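You operate a simulated robot arm through the tools that you are given. There is no shell and no other tool.

The job below is to be done with a simulated robot arm. You get a single attempt, and the scene is never put back.

## Task
Open the clasp crate and put the HIT tag in the red tray.
Fine: Lay the lid on the bench; the other tag stays in the crate and must not trip.

Only the result counts: the job must be done as asked and must still hold three seconds after the hand-in. Knocking over, shifting, dropping, spilling or breaking anything else fails it. Lids that push on must go on centred and level and be pressed home; caps that screw on are set level and turned clockwise until they are tight.

## Robot
A 7-joint arm with a three-finger gripper, fixed in place. Base frame: the origin is on the floor under the middle of its stand, x ahead of it, y to its left, z up. Lengths are in mm, angles in degrees, forces in N, time in s.
It reaches about 1342 mm from its shoulder. Its first joint turns from -166.0 to 166.0 degrees. Payload 2.69 kg.
The TCP is the grasp point between the finger pads, 30 mm short of the fingertips. In the tool frame z runs along the fingers and y along their closing line. The gripper opens to 128 mm; its body begins 117 mm behind the TCP.
Orientation is told as [roll, pitch, yaw] about the base's x, y, z axes, in that order, counted from this pose: with the fingers straight down and closing along the base's y, the tool's x points along the base's -x, its y along +y and its z along -z.

## Interface
- The arm moves only by the tool apply_moves. Its argument "series" is a list of rows, each a list of 7 numbers: the shift along the base's x, y, z in mm, then the turn, a rotation vector about the base's x, y, z in degrees, then the finger opening in mm, from 0 to 128. In form: [[dx, dy, dz, wx, wy, wz, fingers], ...]. A call has 1 to 20 rows; each row shifts and turns the commanded pose from where the row before left it. Rows are played at 5 a second. More than 50 mm and 8.6 degrees between two rows, or a gripper value outside its range, and nothing of the call is played. A pose out of reach is approached as far as the arm can. The call stops where the force on the tool passes 70 N (or 10 N more than at its start, if that is more) or the arm is blocked; 0.2 s more then pass. The fingers move at their own pace (about 127 mm/s each) and stop on an object; they squeeze with about 36 N. The grip force told is the motor's: it shows also when the fingers shut on nothing. Time passes only in rows, and 0.2 s behind the last, so rows that do not move let the fingers close. The reply holds the time, the measured pose of the TCP, the force on the tool along the base axes, the opening and the grip force, in the units named above and with some noise, with the torque about the TCP (base axes, N m) and any sound that the robot's microphone picked up.
- Cameras (640 x 400 px; columns grow to the right, rows downward): "scene" is fixed at [49.5, 497.6, 1455.1]; the picture's right is [0.22, -0.98, 0.00], its down [-0.57, -0.13, -0.81] and it looks along [0.79, 0.18, -0.59] (base axes); focal length 262 px, centre (320, 200). "wrist" rides on the gripper at [58, 54, -131] in the tool frame; the picture's right is [-0.68, 0.74, 0.00], its down [-0.62, -0.57, -0.55] and it looks along [-0.40, -0.37, 0.84] (tool axes); focal length 234 px, centre (320, 200). There is no depth. A picture from a camera that has moved, and an enlarged one, comes with that camera's place and axes in the base frame and with its lens.
- capture(camera): a new picture of that camera. It takes no simulated time.
- move_column(by): moves the trunk up (or, below 0, down) by that many mm; the arm rides with it, the base frame stays. It gives what a move gives, with no picture.
- enlarge(camera, box): a new picture of the part [left, top, right, bottom] of that camera's present view, enlarged. It takes no simulated time.
- finish_job(): hands the job in; it is judged then, once.

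Places have to be worked out from the pictures, the camera data and where the tool is seen. Open the gripper and draw the arm clear of the work before you hand the job in, unless the task says otherwise.

The tools are called after "Emit:" as name(argument=value, ...) on one line, values as JSON. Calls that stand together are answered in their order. apply_moves: Moves the arm, as the interface text tells. Its arguments: {"type":"object","properties":{"series":{"type":"array","items":{"type":"array","items":{"type":"number"}}}},"required":["series"]} The other tools are called the same way: move_column (by) moves the trunk up or down; capture (camera) takes a picture; enlarge (camera, box) takes an enlarged picture of a part of a camera's view; finish_job () hands the job in.

At the start:

```text
time: 0.0
ee_pos: [319.1, 532.1, 1312.9]
ee_rot: [0.0, 0.0, 0.1]
ft_force: [0.8, -0.2, 0.1]
moment: [-0.01, -0.02, 0.03]
opening: 127.9
finger_force: 0.0
trunk travel left (down, up): [-150.0, 200.0]
```

scene: 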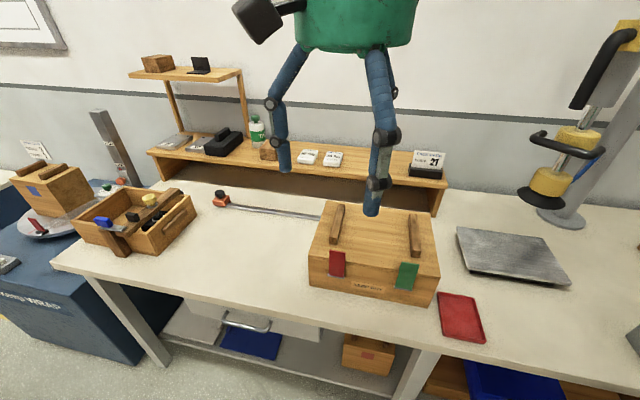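
wrist: 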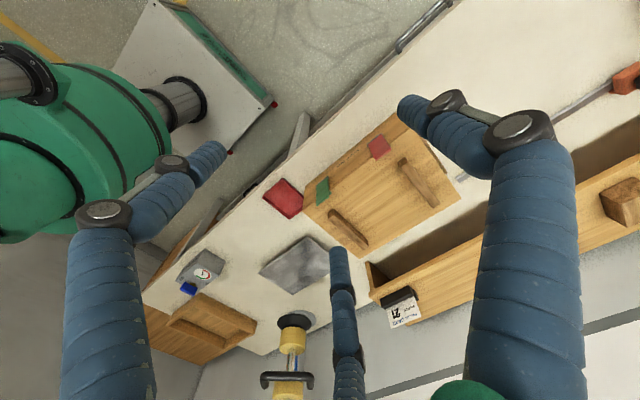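

I start by looking closer at the crate, its clasps and the red tray, before any movement.

Emit:
enlarge(camera="scene", box=[290, 180, 500, 350])

Emit:
enlarge(camera="wrist", box=[250, 80, 480, 290])

Emit:
enlarge(camera="scene", box=[180, 40, 460, 220])

```text
2.35 times, centred on (395, 265) of scene
camera zoom: at [49.5, 497.6, 1455.1], right [0.22, -0.98, 0.0], down [-0.57, -0.13, -0.81], along [0.79, 0.18, -0.59], focal length 617 px, centre (144, 47)
```

zoom: 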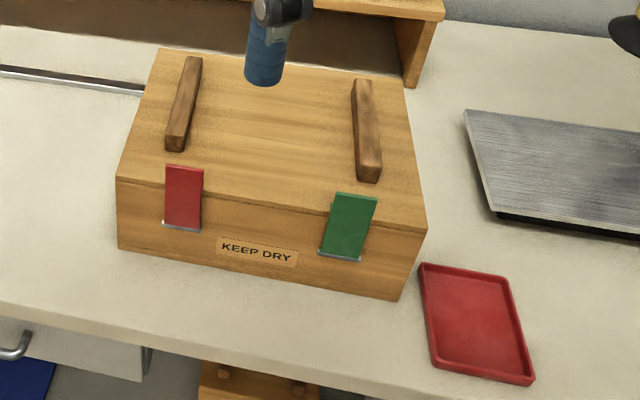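

```text
1.90 times, centred on (365, 185) of wrist
camera zoom: at [261.9, 585.8, 1444.0], right [0.68, 0.74, 0.0], down [0.62, -0.57, 0.55], along [0.4, -0.37, -0.84], focal length 446 px, centre (234, 229)
```

zoom: 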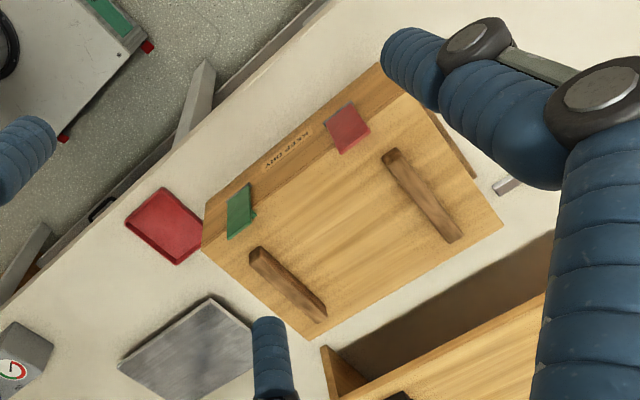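

```text
2.22 times, centred on (320, 130) of scene
camera zoom: at [49.5, 497.6, 1455.1], right [0.22, -0.98, 0.0], down [-0.57, -0.13, -0.81], along [0.79, 0.18, -0.59], focal length 582 px, centre (320, 356)
```

zoom: 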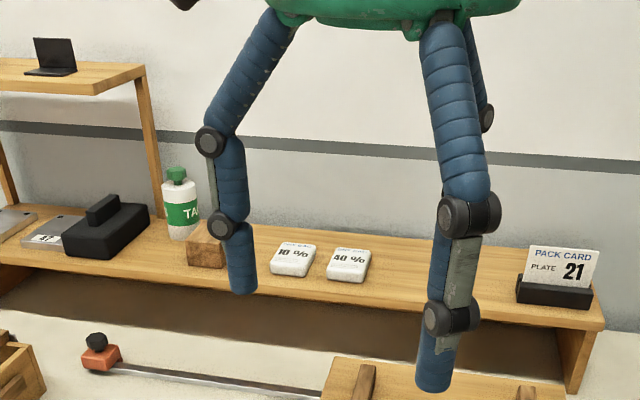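

The crate spans roughly x 490–726, y 308–631, z 825–947, with its battens at y≈576 and y≈364. The red clasp is near y≈554 and the green one near y≈383, on the front face. I move down and ahead, still well above the lid, so the wrist camera can see the clasps closely.

Emit:
apply_moves(series=[[18, 11, -40, 0, 0, 0, 128], [18, 11, -40, 0, 0, 0, 128], [18, 11, -40, 0, 0, 0, 128], [18, 11, -40, 0, 0, 0, 128], [18, 11, -40, 0, 0, 0, 128], [18, 11, -40, 0, 0, 0, 128]])

Emit:
capture(camera="wrist")

Emit:
capture(camera="scene")

```text
time: 1.4
ee_pos: [428.5, 597.3, 1072.5]
ee_rot: [0.1, -0.2, 0.0]
ft_force: [0.0, -0.1, -0.2]
moment: [0.03, -0.03, 0.01]
opening: 127.8
finger_force: 0.1
trunk travel left (down, up): [-150.0, 200.0]
```

```text
taken
camera wrist: at [371.2, 651.0, 1204.9], right [0.68, 0.74, 0.0], down [0.62, -0.57, 0.55], along [0.4, -0.37, -0.84], focal length 234 px, centre (320, 200)
```

wrist: 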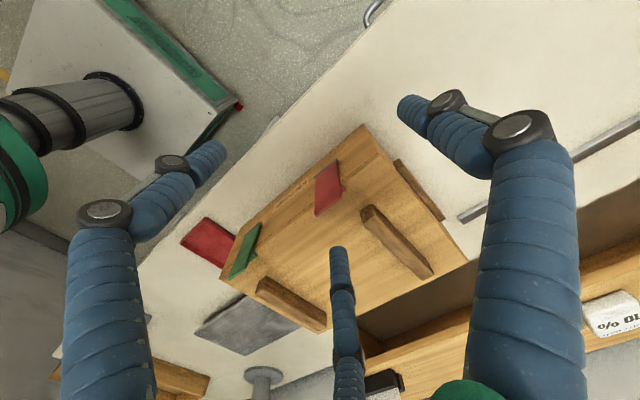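

```text
taken
```

scene: 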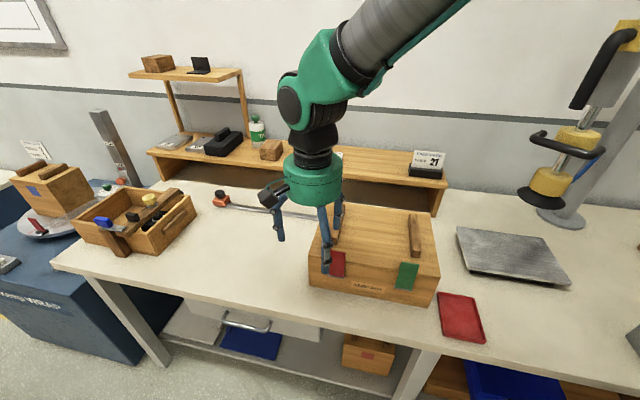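

The clasps are now better visible; I enlarge both.

Emit:
enlarge(camera="wrist", box=[270, 120, 400, 240])

Emit:
enlarge(camera="wrist", box=[200, 200, 320, 310])

Emit:
enlarge(camera="wrist", box=[350, 120, 480, 240])

```text
3.33 times, centred on (335, 180) of wrist
camera zoom: at [371.2, 651.0, 1204.9], right [0.68, 0.74, 0.0], down [0.62, -0.57, 0.55], along [0.4, -0.37, -0.84], focal length 781 px, centre (270, 267)
```

zoom: 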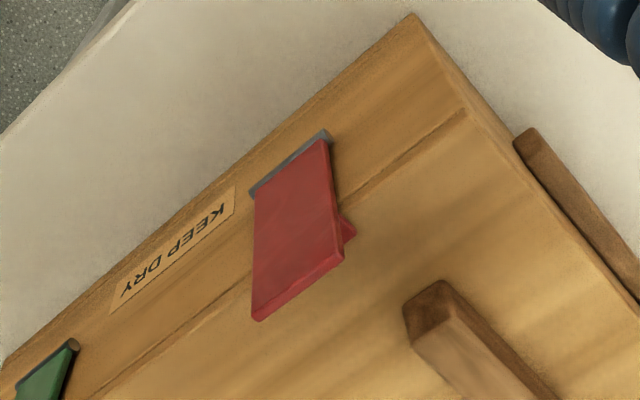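

```text
3.64 times, centred on (260, 255) of wrist
camera zoom: at [371.2, 651.0, 1204.9], right [0.68, 0.74, 0.0], down [0.62, -0.57, 0.55], along [0.4, -0.37, -0.84], focal length 852 px, centre (538, 0)
```

zoom: 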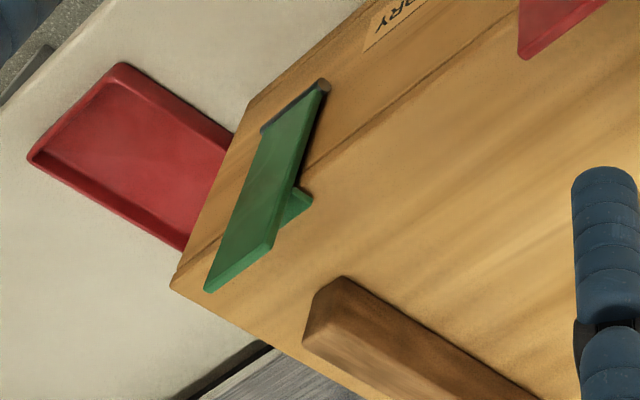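

```text
3.33 times, centred on (415, 180) of wrist
camera zoom: at [371.2, 651.0, 1204.9], right [0.68, 0.74, 0.0], down [0.62, -0.57, 0.55], along [0.4, -0.37, -0.84], focal length 781 px, centre (3, 267)
```

zoom: 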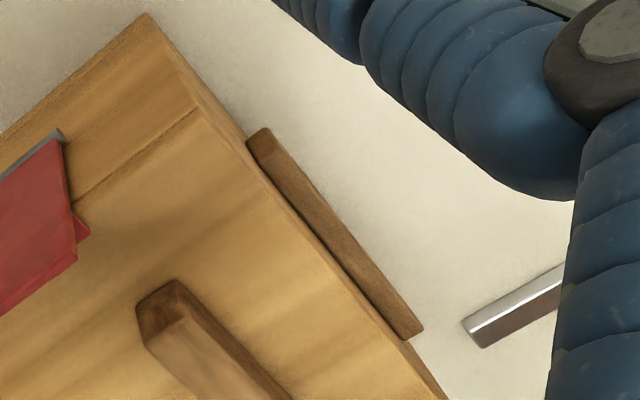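

Each clasp is a plate hinged near z≈886 on the front face. It stands up to z≈984, about 38 mm above the lid, with a small hook reaching back over the lid edge, so it opens by pulling its top towards -x. Before approaching, I close the fingers partway in free air to see their shape.

Emit:
apply_moves(series=[[0, 0, 0, 0, 0, 0, 40], [0, 0, 0, 0, 0, 0, 40], [0, 0, 0, 0, 0, 0, 40]])

Emit:
capture(camera="wrist")

Emit:
enlarge(camera="scene", box=[240, 150, 400, 290])

```text
time: 2.2
ee_pos: [428.3, 596.2, 1072.4]
ee_rot: [-0.1, 0.0, 0.0]
ft_force: [0.3, 0.0, 0.1]
moment: [0.02, 0.0, 0.01]
opening: 39.9
finger_force: 0.0
trunk travel left (down, up): [-150.0, 200.0]
```

```text
taken
camera wrist: at [371.1, 650.9, 1204.7], right [0.68, 0.74, 0.0], down [0.62, -0.57, 0.55], along [0.4, -0.37, -0.84], focal length 234 px, centre (320, 200)
```

wrist: 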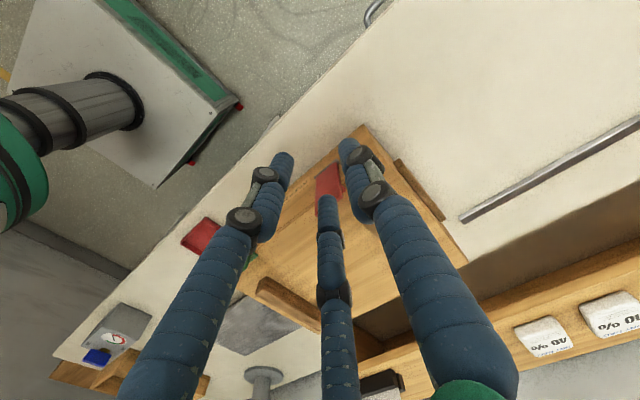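

```text
2.86 times, centred on (320, 220) of scene
camera zoom: at [49.5, 497.6, 1455.1], right [0.22, -0.98, 0.0], down [-0.57, -0.13, -0.81], along [0.79, 0.18, -0.59], focal length 749 px, centre (320, 143)
```

zoom: 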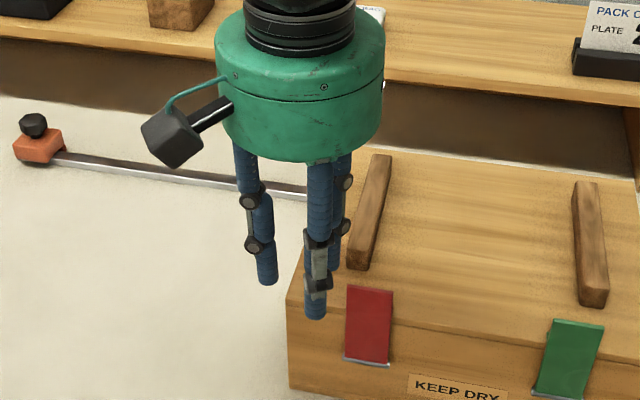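

The three fingers sit at about 120° to each other: A towards +y, B towards -x/-y, C towards +x/-y, each about 20 mm thick. I will hook finger C alone behind the red plate, in the roughly 49 mm gap between plate and batten. First I open fully and position just above to check the alignment.

Emit:
apply_moves(series=[[0, 0, 0, 0, 0, 0, 128], [5, 0, 0, 0, 0, 0, 128], [5, -1, -10, 0, 0, 0, 128], [5, -1, -15, 0, 0, 0, 128], [5, -1, -15, 0, 0, 0, 128], [0, 0, 0, 0, 0, 0, 128]])

Emit:
enlarge(camera="scene", box=[260, 170, 400, 290])

Emit:
capture(camera="wrist")

Emit:
enlarge(camera="wrist", box=[260, 120, 420, 280])

```text
time: 3.6
ee_pos: [448.0, 595.9, 1032.0]
ee_rot: [0.1, 0.0, 0.0]
ft_force: [0.5, 0.2, -0.8]
moment: [0.01, 0.01, -0.02]
opening: 128.1
finger_force: 0.1
trunk travel left (down, up): [-150.0, 200.0]
```

```text
3.33 times, centred on (330, 230) of scene
camera zoom: at [49.5, 497.6, 1455.1], right [0.22, -0.98, 0.0], down [-0.57, -0.13, -0.81], along [0.79, 0.18, -0.59], focal length 874 px, centre (287, 100)
```

zoom: 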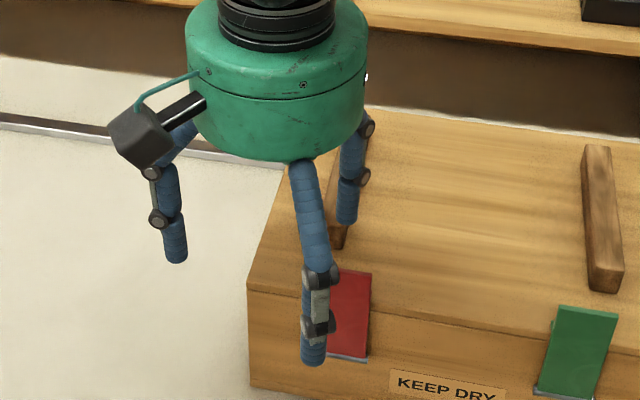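

```text
taken
camera wrist: at [390.9, 649.0, 1163.6], right [0.68, 0.74, 0.0], down [0.62, -0.57, 0.55], along [0.4, -0.37, -0.84], focal length 234 px, centre (320, 200)
```

wrist: 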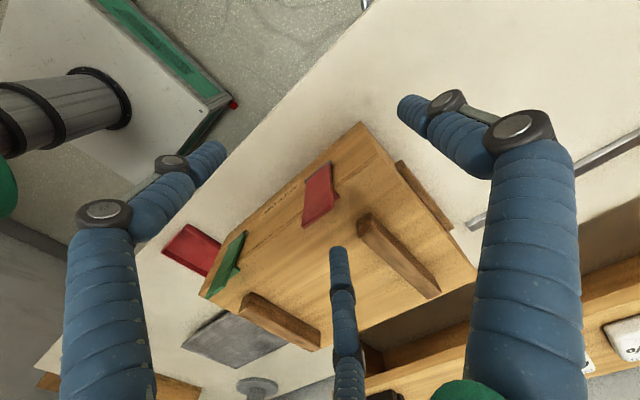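

```text
2.50 times, centred on (340, 200) of wrist
camera zoom: at [390.9, 649.0, 1163.6], right [0.68, 0.74, 0.0], down [0.62, -0.57, 0.55], along [0.4, -0.37, -0.84], focal length 585 px, centre (270, 200)
```

zoom: 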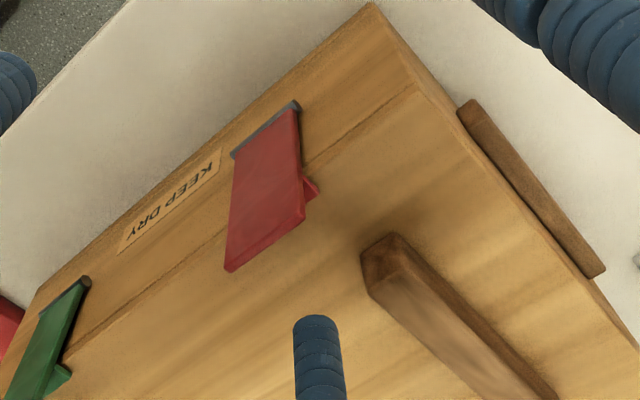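

The scene view puts finger C's tip at about (514, 557), 14 mm behind the red plate and clear of the batten front at x≈540. I descend 38 mm gently, so the tip ends near z≈964, beside the plate's top 20 mm and above its hook.

Emit:
apply_moves(series=[[0, 0, -10, 0, 0, 0, 128], [0, 0, -10, 0, 0, 0, 128], [0, 0, -10, 0, 0, 0, 128], [0, 0, -8, 0, 0, 0, 128], [0, 0, 0, 0, 0, 0, 128]])

Emit:
enlarge(camera="scene", box=[260, 170, 400, 290])

Emit:
enlarge(camera="wrist", box=[260, 120, 420, 280])

```text
time: 4.8
ee_pos: [447.7, 595.0, 992.2]
ee_rot: [0.0, 0.0, 0.0]
ft_force: [-0.1, 0.5, -0.4]
moment: [0.0, 0.0, -0.01]
opening: 128.1
finger_force: 0.1
trunk travel left (down, up): [-150.0, 200.0]
```

```text
3.33 times, centred on (330, 230) of scene
camera zoom: at [49.5, 497.6, 1455.1], right [0.22, -0.98, 0.0], down [-0.57, -0.13, -0.81], along [0.79, 0.18, -0.59], focal length 874 px, centre (287, 100)
```

zoom: 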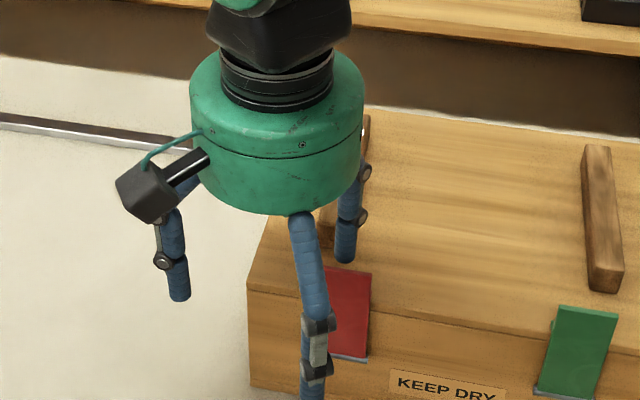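

```text
2.50 times, centred on (340, 200) of wrist
camera zoom: at [389.9, 648.8, 1125.6], right [0.68, 0.74, 0.0], down [0.62, -0.57, 0.55], along [0.4, -0.37, -0.84], focal length 585 px, centre (270, 200)
```

zoom: 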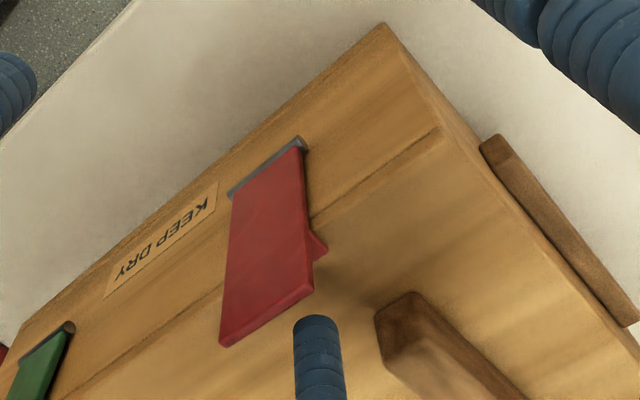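

Finger C is beside the plate's upper part with no contact force. I pull in -x in small steps, watching the force.

Emit:
apply_moves(series=[[-4, 0, 0, 0, 0, 0, 128], [-4, 0, 0, 0, 0, 0, 128], [-4, 0, 0, 0, 0, 0, 128], [-3, 0, 0, 0, 0, 0, 128], [-2, 0, 0, 0, 0, 0, 128]])

Emit:
enlarge(camera="wrist", box=[260, 120, 420, 280])

```text
time: 6.0
ee_pos: [430.2, 596.1, 992.8]
ee_rot: [0.0, -0.1, 0.0]
ft_force: [0.8, 0.2, -0.3]
moment: [0.01, -0.05, 0.03]
opening: 128.2
finger_force: 0.2
trunk travel left (down, up): [-150.0, 200.0]
```

```text
2.50 times, centred on (340, 200) of wrist
camera zoom: at [372.7, 649.0, 1125.7], right [0.68, 0.74, 0.0], down [0.62, -0.57, 0.55], along [0.4, -0.37, -0.84], focal length 585 px, centre (270, 200)
```

zoom: 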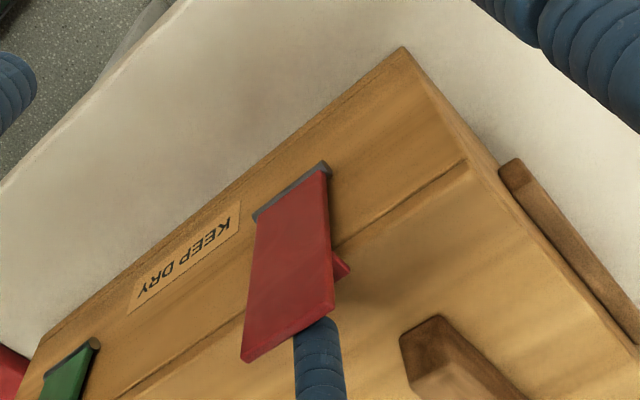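

The finger is at or near the plate with hardly any force. I continue pulling in small steps.

Emit:
apply_moves(series=[[-3, 0, 0, 0, 0, 0, 128], [-3, 0, 0, 0, 0, 0, 128], [-3, 0, 0, 0, 0, 0, 128], [-3, 0, 0, 0, 0, 0, 128]])

Emit:
enlarge(camera="wrist", box=[260, 120, 420, 280])

Emit:
enlarge(camera="scene", box=[260, 170, 400, 290])

```text
time: 7.0
ee_pos: [418.5, 594.7, 994.0]
ee_rot: [-0.1, 0.1, 0.0]
ft_force: [-0.9, 0.2, -0.4]
moment: [0.01, 0.01, 0.0]
opening: 128.1
finger_force: 0.0
trunk travel left (down, up): [-150.0, 200.0]
```

```text
2.50 times, centred on (340, 200) of wrist
camera zoom: at [360.8, 648.8, 1125.8], right [0.68, 0.74, 0.0], down [0.62, -0.57, 0.55], along [0.4, -0.37, -0.84], focal length 585 px, centre (270, 200)
```

zoom: 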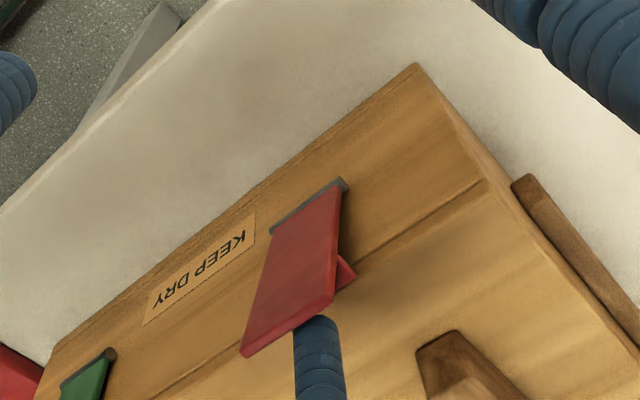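

```text
3.33 times, centred on (330, 230) of scene
camera zoom: at [49.5, 497.6, 1455.1], right [0.22, -0.98, 0.0], down [-0.57, -0.13, -0.81], along [0.79, 0.18, -0.59], focal length 874 px, centre (287, 100)
```

zoom: 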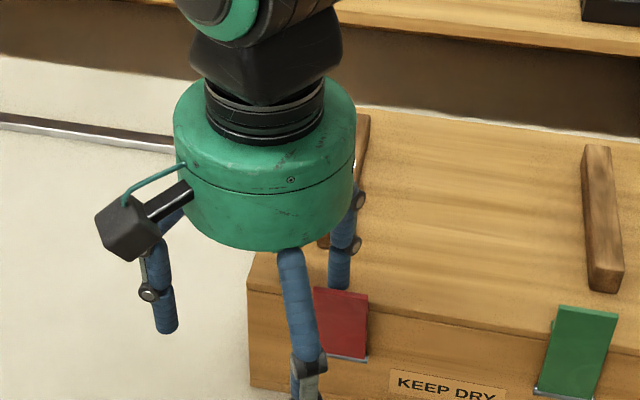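

The red plate rotates easily (about 10° now) with almost no force. I follow its arc about the hinge at (487, 886), going out and then down, to lower it gently.

Emit:
apply_moves(series=[[-7, 0, -1, 0, 0, 0, 128], [-7, 0, -1, 0, 0, 0, 128], [-7, 0, -2, 0, 0, 0, 128], [-7, 0, -3, 0, 0, 0, 128]])

Emit:
enlarge(camera="wrist", box=[260, 120, 420, 280])

Emit:
enlarge(camera="scene", box=[260, 190, 400, 310])

```text
time: 8.0
ee_pos: [391.0, 594.6, 987.4]
ee_rot: [0.0, 0.1, 0.0]
ft_force: [-0.1, 0.4, -1.4]
moment: [0.01, 0.01, 0.01]
opening: 128.0
finger_force: 0.1
trunk travel left (down, up): [-150.0, 200.0]
```

```text
2.50 times, centred on (340, 200) of wrist
camera zoom: at [332.8, 648.7, 1119.0], right [0.68, 0.74, 0.0], down [0.62, -0.57, 0.55], along [0.4, -0.37, -0.84], focal length 585 px, centre (270, 200)
```

zoom: 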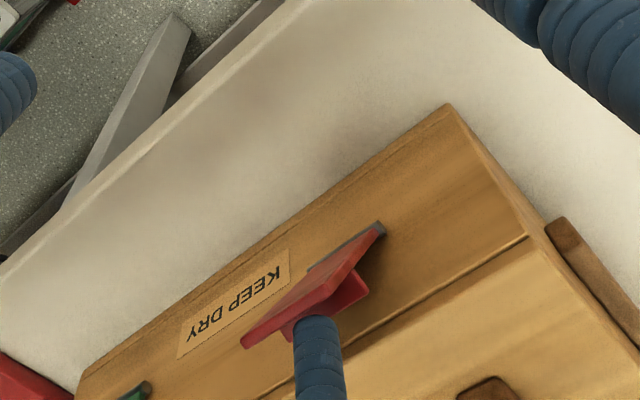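

```text
3.33 times, centred on (330, 250) of scene
camera zoom: at [49.5, 497.6, 1455.1], right [0.22, -0.98, 0.0], down [-0.57, -0.13, -0.81], along [0.79, 0.18, -0.59], focal length 874 px, centre (287, 33)
```

zoom: 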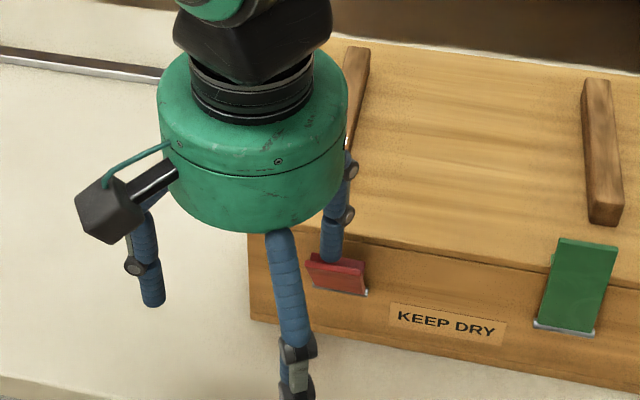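

The plate is about 30–35° open and still following the finger with no real force. I continue the arc outward and downward.

Emit:
apply_moves(series=[[-7, 0, -4, 0, 0, 0, 128], [-7, 0, -4, 0, 0, 0, 128], [-7, 0, -4, 0, 0, 0, 128], [-6, 0, -6, 0, 0, 0, 128], [-6, 0, -6, 0, 0, 0, 128], [-5, 0, -6, 0, 0, 0, 128]])

Emit:
enlarge(camera="wrist", box=[260, 120, 420, 280])

Emit:
enlarge(camera="scene", box=[260, 190, 400, 310])

```text
time: 9.4
ee_pos: [352.0, 594.3, 956.9]
ee_rot: [0.0, 0.0, 0.0]
ft_force: [1.2, 0.5, -0.4]
moment: [0.02, 0.01, 0.0]
opening: 127.9
finger_force: 0.1
trunk travel left (down, up): [-150.0, 200.0]
```

```text
2.50 times, centred on (340, 200) of wrist
camera zoom: at [294.8, 648.5, 1088.9], right [0.68, 0.74, 0.0], down [0.62, -0.57, 0.55], along [0.4, -0.37, -0.84], focal length 585 px, centre (270, 200)
```

zoom: 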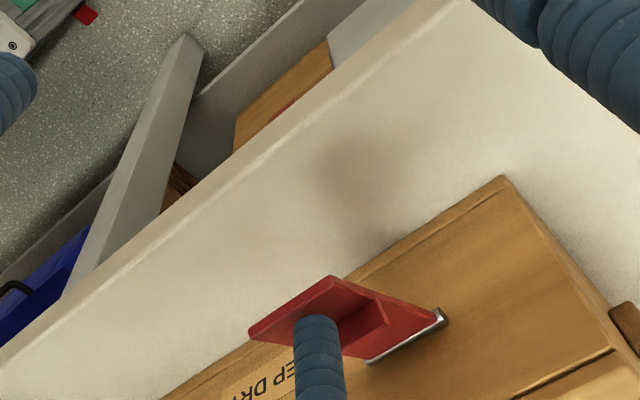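

```text
3.33 times, centred on (330, 250) of scene
camera zoom: at [49.5, 497.6, 1455.1], right [0.22, -0.98, 0.0], down [-0.57, -0.13, -0.81], along [0.79, 0.18, -0.59], focal length 874 px, centre (287, 33)
```

zoom: 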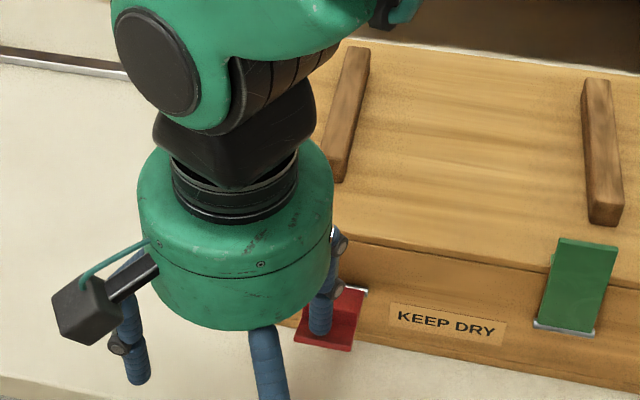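

The red clasp is swung out to about 75–80°. I lower the finger further, gently, to see how far it goes down and whether it stays there.

Emit:
apply_moves(series=[[-4, 0, -7, 0, 0, 0, 128], [-4, 0, -8, 0, 0, 0, 128], [-3, 0, -8, 0, 0, 0, 128], [-2, 0, -8, 0, 0, 0, 128], [0, 0, 0, 0, 0, 0, 128]])

Emit:
enlarge(camera="wrist", box=[260, 120, 420, 280])

Emit:
enlarge(camera="scene", box=[260, 190, 400, 310])

```text
time: 10.1
ee_pos: [350.0, 600.0, 949.2]
ee_rot: [0.9, -0.7, 0.1]
ft_force: [15.7, -3.3, 29.6]
moment: [-1.33, -1.77, 0.07]
opening: 129.4
finger_force: 0.3
trunk travel left (down, up): [-150.0, 200.0]
stopped in row 3: the force on the tool passed its limit at 79 N (the readings are from after the stop); the commanded pose is now the measured one
```

```text
2.50 times, centred on (340, 200) of wrist
camera zoom: at [291.0, 652.2, 1081.3], right [0.68, 0.74, 0.02], down [0.61, -0.57, 0.55], along [0.41, -0.36, -0.84], focal length 585 px, centre (270, 200)
```

zoom: 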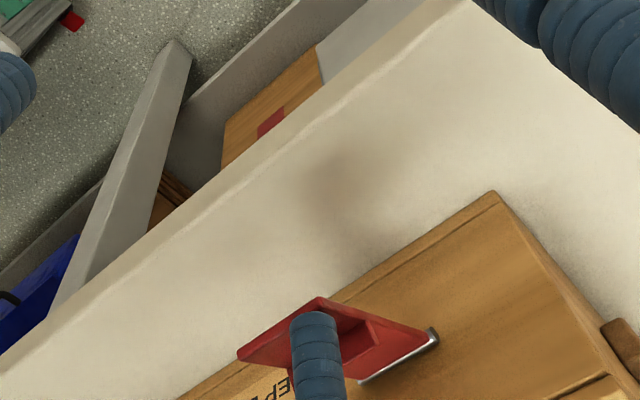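

```text
3.33 times, centred on (330, 250) of scene
camera zoom: at [49.5, 497.6, 1455.1], right [0.22, -0.98, 0.0], down [-0.57, -0.13, -0.81], along [0.79, 0.18, -0.59], focal length 874 px, centre (287, 33)
```

zoom: 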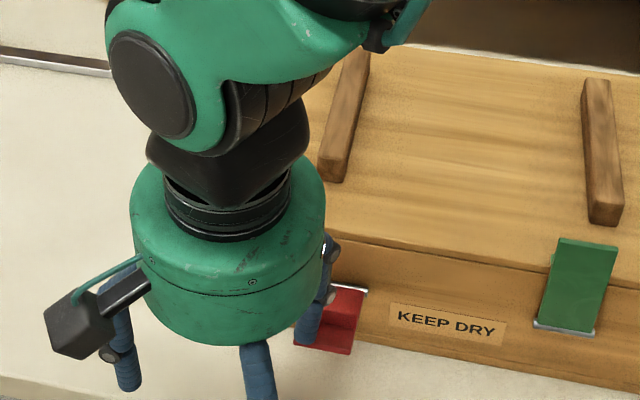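

The clasp reached its hinge stop (79 N); the crate looks unmoved in the scene view. I lift straight off at once and see whether the plate stays out.

Emit:
apply_moves(series=[[0, 0, 5, 0, 0, 0, 128], [0, 0, 10, 0, 0, 0, 128], [0, 0, 20, 0, 0, 0, 128], [0, 0, 30, 0, 0, 0, 128], [0, 0, 30, 0, 0, 0, 128]])

Emit:
capture(camera="wrist")

Emit:
enlarge(camera="scene", box=[290, 180, 500, 350])

```text
time: 11.3
ee_pos: [347.2, 598.7, 1040.6]
ee_rot: [0.5, -0.4, 0.0]
ft_force: [0.2, -0.3, -0.4]
moment: [0.03, 0.03, -0.01]
opening: 128.3
finger_force: 0.0
trunk travel left (down, up): [-150.0, 200.0]
```

```text
taken
camera wrist: at [288.3, 650.6, 1172.5], right [0.68, 0.74, 0.01], down [0.61, -0.57, 0.55], along [0.41, -0.36, -0.84], focal length 234 px, centre (320, 200)
```

wrist: 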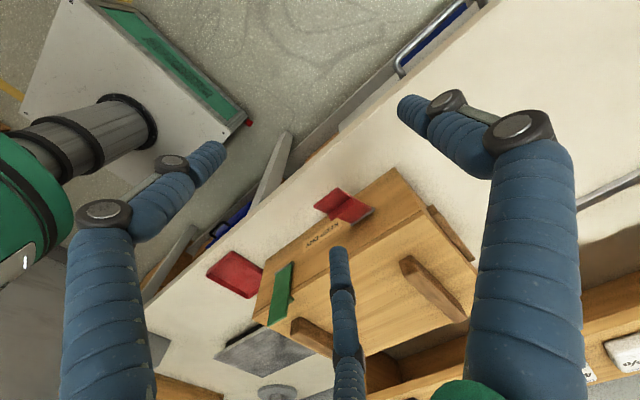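

```text
2.35 times, centred on (395, 265) of scene
camera zoom: at [49.5, 497.6, 1455.1], right [0.22, -0.98, 0.0], down [-0.57, -0.13, -0.81], along [0.79, 0.18, -0.59], focal length 617 px, centre (144, 47)
```

zoom: 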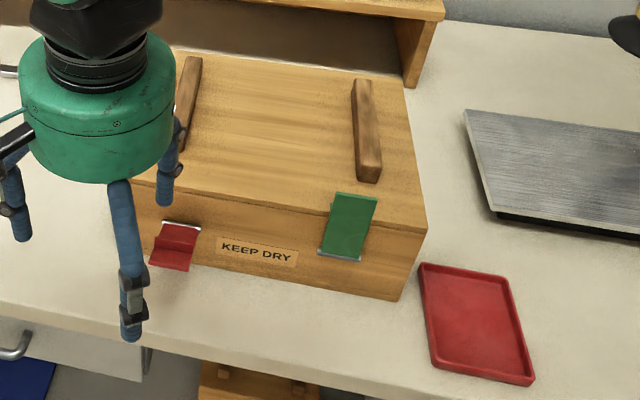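

The crate hasn't shifted, and the red clasp rests swung out at about 60° with its hook clear. Now I move over the green clasp at y≈384 for the same manoeuvre, levelling the small tilt and staying above everything.

Emit:
apply_moves(series=[[20, -36, 0, -0.2, 0.2, 0, 128], [20, -36, 0, -0.2, 0.2, 0, 128], [20, -35, 0, -0.1, 0, 0, 128], [20, -35, 0, 0, 0, 0, 128], [20, -35, 0, 0, 0, 0, 128], [0, 0, 0, 0, 0, 0, 128]])

Emit:
enlarge(camera="scene", box=[320, 170, 460, 290])

Emit:
enlarge(camera="wrist", box=[260, 120, 420, 280])

```text
time: 12.7
ee_pos: [448.4, 421.3, 1039.5]
ee_rot: [0.0, 0.0, 0.0]
ft_force: [0.5, -0.4, 0.2]
moment: [0.09, 0.02, 0.02]
opening: 128.0
finger_force: 0.1
trunk travel left (down, up): [-150.0, 200.0]
```

```text
3.33 times, centred on (390, 230) of scene
camera zoom: at [49.5, 497.6, 1455.1], right [0.22, -0.98, 0.0], down [-0.57, -0.13, -0.81], along [0.79, 0.18, -0.59], focal length 874 px, centre (87, 100)
```

zoom: 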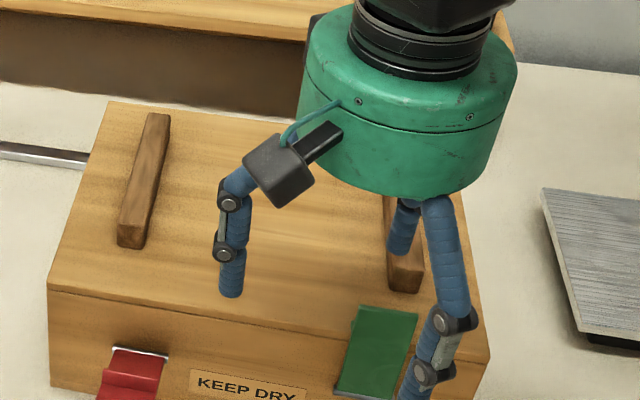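

```text
2.50 times, centred on (340, 200) of wrist
camera zoom: at [390.8, 475.7, 1172.1], right [0.68, 0.74, 0.0], down [0.62, -0.57, 0.55], along [0.4, -0.37, -0.84], focal length 585 px, centre (270, 200)
```

zoom: 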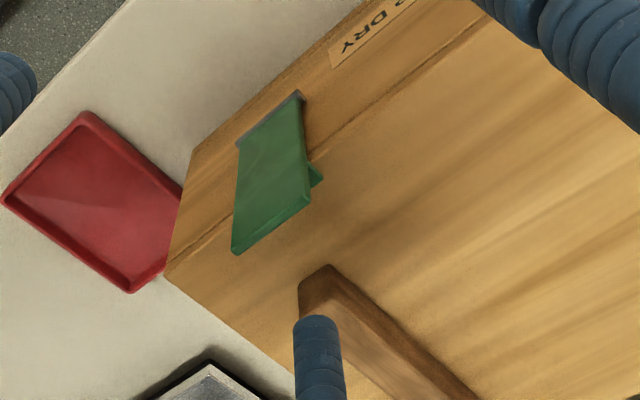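

Alignment over the green clasp matches the red approach, with C's tip behind the plate and clear of the batten front (x≈544). I descend, then pull in -x in small steps.

Emit:
apply_moves(series=[[0, 0, -12, 0, 0, 0, 128], [0, 0, -12, 0, 0, 0, 128], [0, 0, -12, 0, 0, 0, 128], [0, 0, -10, 0, 0, 0, 128], [0, 0, 0, 0, 0, 0, 128]])

Emit:
enlarge(camera="wrist", box=[260, 120, 420, 280])

Emit:
enlarge(camera="scene", box=[320, 170, 460, 290])

```text
time: 13.9
ee_pos: [447.3, 421.6, 994.6]
ee_rot: [0.1, 0.0, 0.0]
ft_force: [-0.8, 0.1, -0.2]
moment: [0.01, 0.03, 0.0]
opening: 127.9
finger_force: 0.1
trunk travel left (down, up): [-150.0, 200.0]
```

```text
2.50 times, centred on (340, 200) of wrist
camera zoom: at [390.3, 475.4, 1126.2], right [0.68, 0.74, 0.0], down [0.62, -0.57, 0.55], along [0.4, -0.37, -0.84], focal length 585 px, centre (270, 200)
```

zoom: 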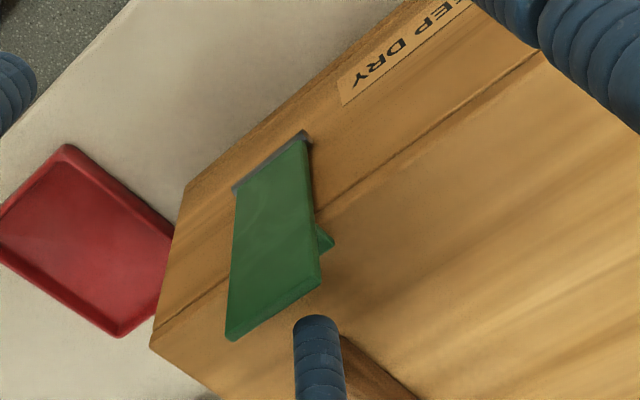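

```text
3.33 times, centred on (390, 230) of scene
camera zoom: at [49.5, 497.6, 1455.1], right [0.22, -0.98, 0.0], down [-0.57, -0.13, -0.81], along [0.79, 0.18, -0.59], focal length 874 px, centre (87, 100)
```

zoom: 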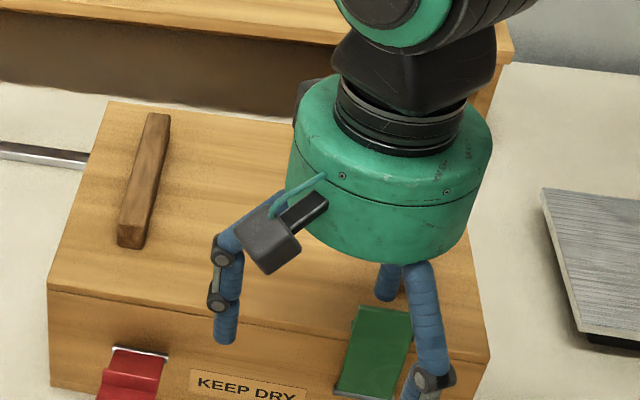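

No contact so far. I pull the green plate out along the same arc as the red one, in small steps.

Emit:
apply_moves(series=[[-4, 0, 0, 0, 0, 0, 128], [-4, 0, 0, 0, 0, 0, 128], [-4, 0, 0, 0, 0, 0, 128], [-4, 0, 0, 0, 0, 0, 128], [-4, 0, 0, 0, 0, 0, 128], [-4, 0, 0, 0, 0, 0, 128], [-4, 0, 0, 0, 0, 0, 128]])

Emit:
enlarge(camera="wrist", box=[260, 120, 420, 280])

```text
time: 15.5
ee_pos: [419.0, 422.9, 994.0]
ee_rot: [0.0, 0.0, 0.0]
ft_force: [-1.0, 0.0, -0.1]
moment: [-0.02, -0.02, 0.0]
opening: 128.0
finger_force: 0.0
trunk travel left (down, up): [-150.0, 200.0]
```

```text
2.50 times, centred on (340, 200) of wrist
camera zoom: at [362.0, 475.8, 1126.3], right [0.68, 0.74, 0.0], down [0.62, -0.57, 0.55], along [0.4, -0.37, -0.84], focal length 585 px, centre (270, 200)
```

zoom: 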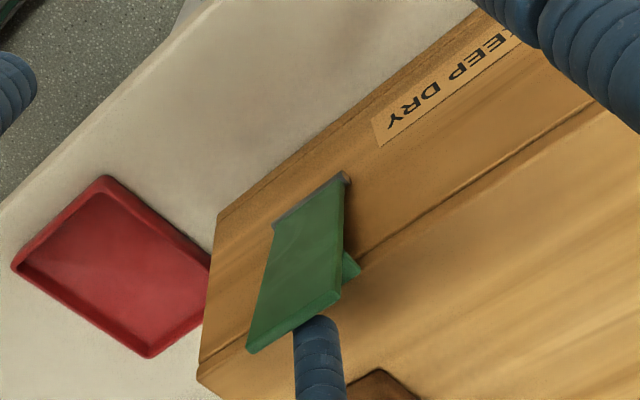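

The plate follows freely. I continue along the arc, but this time I stop short of the hinge's end stop.

Emit:
apply_moves(series=[[-7, 0, -1, 0, 0, 0, 128], [-7, 0, -1, 0, 0, 0, 128], [-7, 0, -2, 0, 0, 0, 128], [-7, 0, -3, 0, 0, 0, 128], [-7, 0, -4, 0, 0, 0, 128], [-7, 0, -4, 0, 0, 0, 128], [-6, 0, -4, 0, 0, 0, 128]])

Emit:
enlarge(camera="wrist", box=[260, 120, 420, 280])

Emit:
enlarge(camera="scene", box=[320, 190, 460, 310])

```text
time: 17.1
ee_pos: [372.0, 421.6, 975.6]
ee_rot: [0.0, 0.1, 0.0]
ft_force: [-0.1, 0.7, -0.1]
moment: [0.01, 0.0, -0.01]
opening: 128.2
finger_force: 0.0
trunk travel left (down, up): [-150.0, 200.0]
```

```text
2.50 times, centred on (340, 200) of wrist
camera zoom: at [313.8, 475.4, 1107.8], right [0.68, 0.74, 0.0], down [0.62, -0.57, 0.55], along [0.4, -0.37, -0.84], focal length 585 px, centre (270, 200)
```

zoom: 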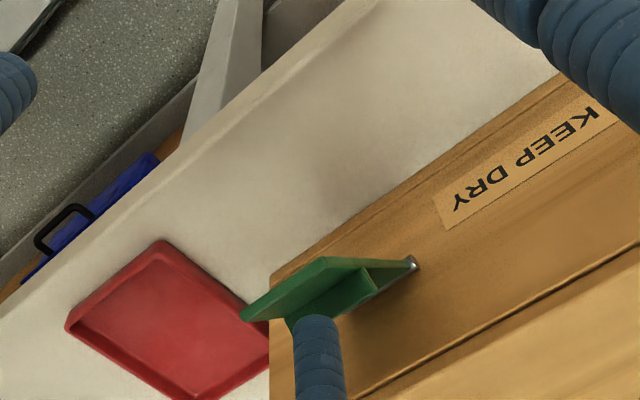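

```text
3.33 times, centred on (390, 250) of scene
camera zoom: at [49.5, 497.6, 1455.1], right [0.22, -0.98, 0.0], down [-0.57, -0.13, -0.81], along [0.79, 0.18, -0.59], focal length 874 px, centre (87, 33)
```

zoom: 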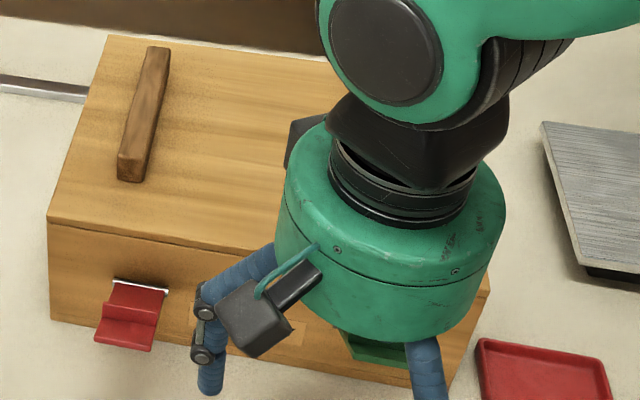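

The green plate is at about 45–50° out with no load. A little further, then I lift away and see where it settles.

Emit:
apply_moves(series=[[-5, 0, -3, 0, 0, 0, 128], [-5, 0, -4, 0, 0, 0, 128], [-4, 0, -4, 0, 0, 0, 128], [0, 0, 0, 0, 0, 0, 128]])

Emit:
enlarge(camera="wrist", box=[260, 120, 420, 280])

```text
time: 18.1
ee_pos: [357.9, 421.5, 965.4]
ee_rot: [0.0, 0.0, 0.0]
ft_force: [-0.4, -0.6, -0.2]
moment: [0.0, 0.0, 0.01]
opening: 128.4
finger_force: 0.1
trunk travel left (down, up): [-150.0, 200.0]
```

```text
2.50 times, centred on (340, 200) of wrist
camera zoom: at [300.0, 475.4, 1096.3], right [0.68, 0.74, 0.0], down [0.62, -0.57, 0.55], along [0.4, -0.37, -0.84], focal length 585 px, centre (270, 200)
```

zoom: 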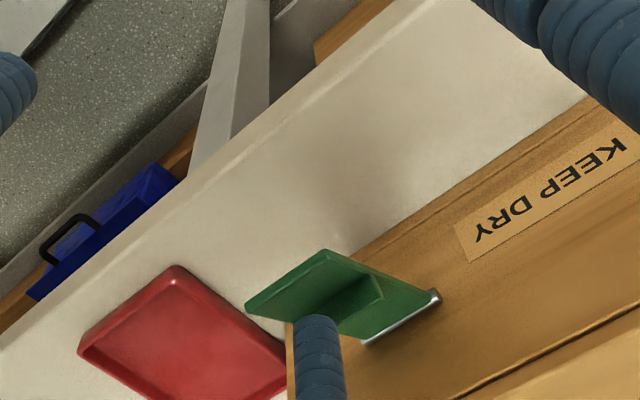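

The green plate is now about as far out as the red one was. I lift straight up and look at the whole.

Emit:
apply_moves(series=[[0, 0, 20, 0, 0, 0, 128], [0, 0, 30, 0, 0, 0, 128], [0, 0, 30, 0, 0, 0, 128], [0, 0, 40, 0, 0, 0, 128], [-10, 20, 40, 0, 0, 0, 128], [-10, 20, 40, 0, 0, 0, 128], [-10, 20, 40, 0, 0, 0, 128], [0, 0, 0, 0, 0, 0, 128]])

Emit:
enlarge(camera="scene", box=[290, 180, 500, 350])

Emit:
capture(camera="wrist")

Emit:
capture(camera="scene")

```text
time: 19.9
ee_pos: [327.6, 481.0, 1204.0]
ee_rot: [0.1, 0.0, 0.0]
ft_force: [-1.0, -0.6, 0.0]
moment: [0.06, -0.02, 0.04]
opening: 128.0
finger_force: 0.0
trunk travel left (down, up): [-150.0, 200.0]
```

```text
2.35 times, centred on (395, 265) of scene
camera zoom: at [49.5, 497.6, 1455.1], right [0.22, -0.98, 0.0], down [-0.57, -0.13, -0.81], along [0.79, 0.18, -0.59], focal length 617 px, centre (144, 47)
```

zoom: 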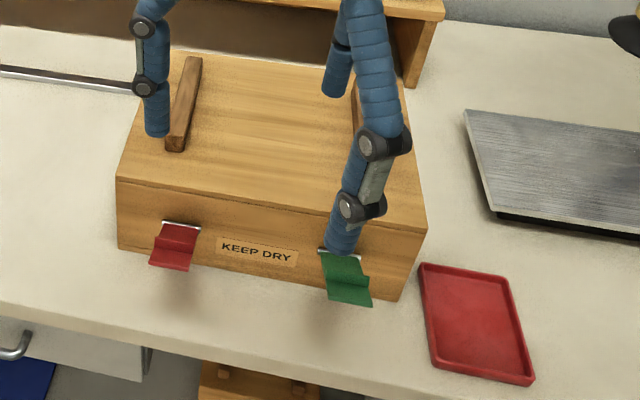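

```text
taken
camera wrist: at [269.4, 535.4, 1336.5], right [0.68, 0.74, 0.0], down [0.62, -0.57, 0.55], along [0.4, -0.37, -0.84], focal length 234 px, centre (320, 200)
```

wrist: 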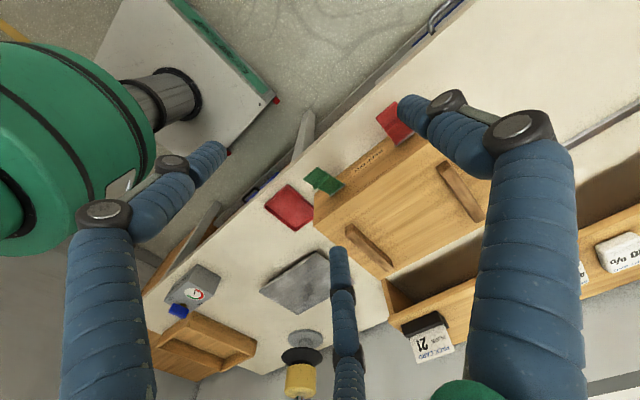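

```text
taken
```

scene: 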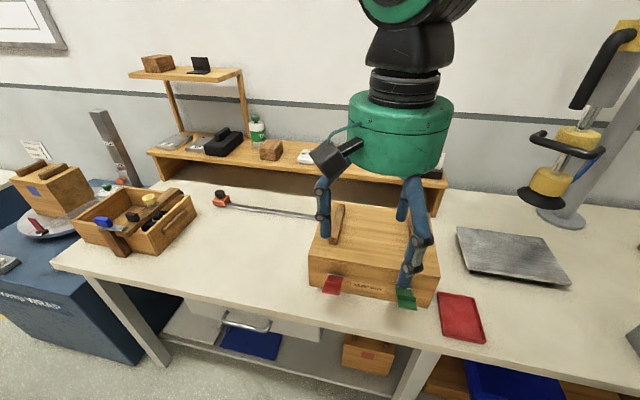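

Both clasps are open and stay out, and the crate has not moved. I now measure the lid and the battens more exactly for the grasp.

Emit:
enlarge(camera="wrist", box=[300, 120, 500, 280])

Emit:
enlarge(camera="wrist", box=[300, 180, 420, 280])

Emit:
enlarge(camera="scene", box=[380, 190, 460, 260])

```text
2.50 times, centred on (400, 200) of wrist
camera zoom: at [269.4, 535.4, 1336.5], right [0.68, 0.74, 0.0], down [0.62, -0.57, 0.55], along [0.4, -0.37, -0.84], focal length 585 px, centre (120, 200)
```

zoom: 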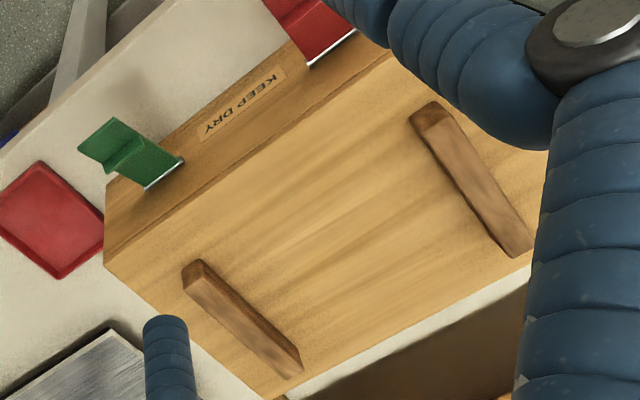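

```text
4.00 times, centred on (360, 230) of wrist
camera zoom: at [269.4, 535.4, 1336.5], right [0.68, 0.74, 0.0], down [0.62, -0.57, 0.55], along [0.4, -0.37, -0.84], focal length 937 px, centre (160, 80)
```

zoom: 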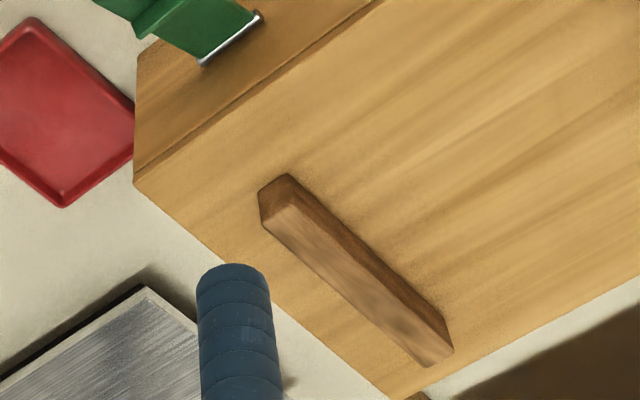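

```text
5.71 times, centred on (420, 225) of scene
camera zoom: at [49.5, 497.6, 1455.1], right [0.22, -0.98, 0.0], down [-0.57, -0.13, -0.81], along [0.79, 0.18, -0.59], focal length 1498 px, centre (-251, 57)
```

zoom: 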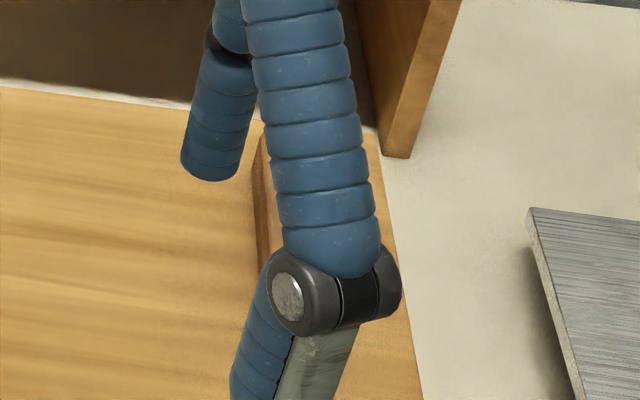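

The lid spans x 493–747, y 308–631, is about 15 mm thick with its top at z≈949. The right batten is 20 mm wide, centred at (622, 364.5), with its top at z≈972. I move above this batten with a moderate opening to check alignment.

Emit:
apply_moves(series=[[36, -15, -18, 0, 0, 0, 70], [36, -15, -18, 0, 0, 0, 70], [36, -15, -18, 0, 0, 0, 70], [36, -15, -18, 0, 0, 0, 70], [36, -15, -18, 0, 0, 0, 70], [36, -16, -18, 0, 0, 0, 70], [38, -16, -18, 0, 0, 0, 70], [38, -16, -18, 0, 0, 0, 70], [0, 0, 0, 0, 0, 0, 70]])

Emit:
capture(camera="wrist")

Emit:
enlarge(camera="scene", box=[340, 130, 480, 250])

```text
time: 21.9
ee_pos: [621.0, 356.7, 1058.6]
ee_rot: [0.0, 0.0, -0.1]
ft_force: [0.8, -1.1, -0.5]
moment: [0.0, 0.07, -0.03]
opening: 70.1
finger_force: 0.1
trunk travel left (down, up): [-150.0, 200.0]
```

```text
taken
camera wrist: at [563.8, 411.9, 1190.4], right [0.68, 0.74, 0.0], down [0.62, -0.57, 0.55], along [0.4, -0.37, -0.84], focal length 234 px, centre (320, 200)
```

wrist: 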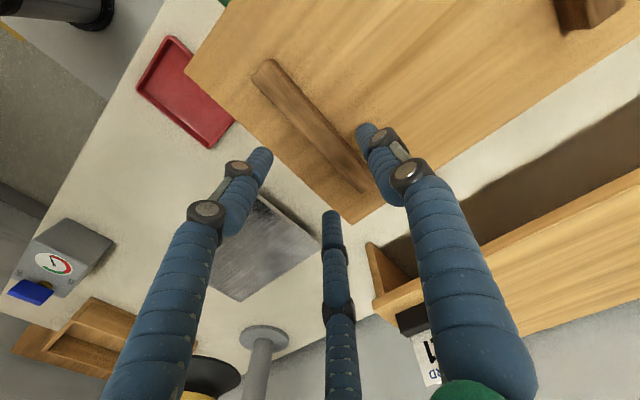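

```text
3.33 times, centred on (410, 190) of scene
camera zoom: at [49.5, 497.6, 1455.1], right [0.22, -0.98, 0.0], down [-0.57, -0.13, -0.81], along [0.79, 0.18, -0.59], focal length 874 px, centre (20, 233)
```

zoom: 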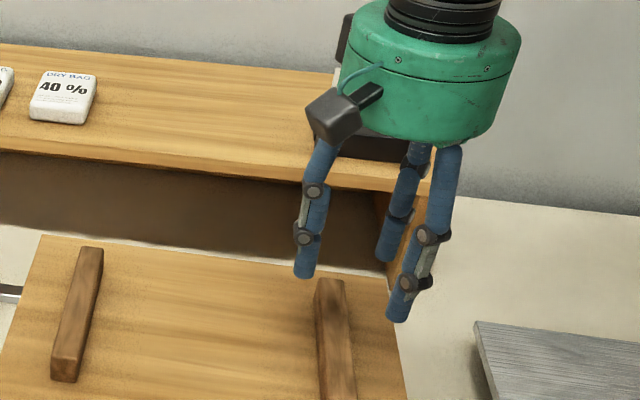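

I enlarge the batten in the wrist view to refine its place before the descent.

Emit:
enlarge(camera="wrist", box=[240, 40, 400, 230])

```text
2.11 times, centred on (320, 135) of wrist
camera zoom: at [563.8, 411.9, 1190.4], right [0.68, 0.74, 0.0], down [0.62, -0.57, 0.55], along [0.4, -0.37, -0.84], focal length 493 px, centre (320, 337)
```

zoom: 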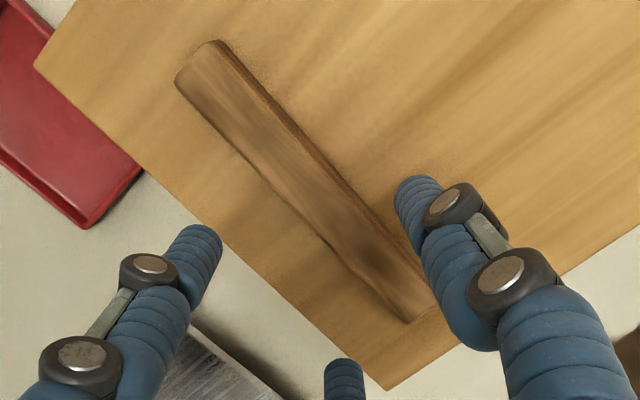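

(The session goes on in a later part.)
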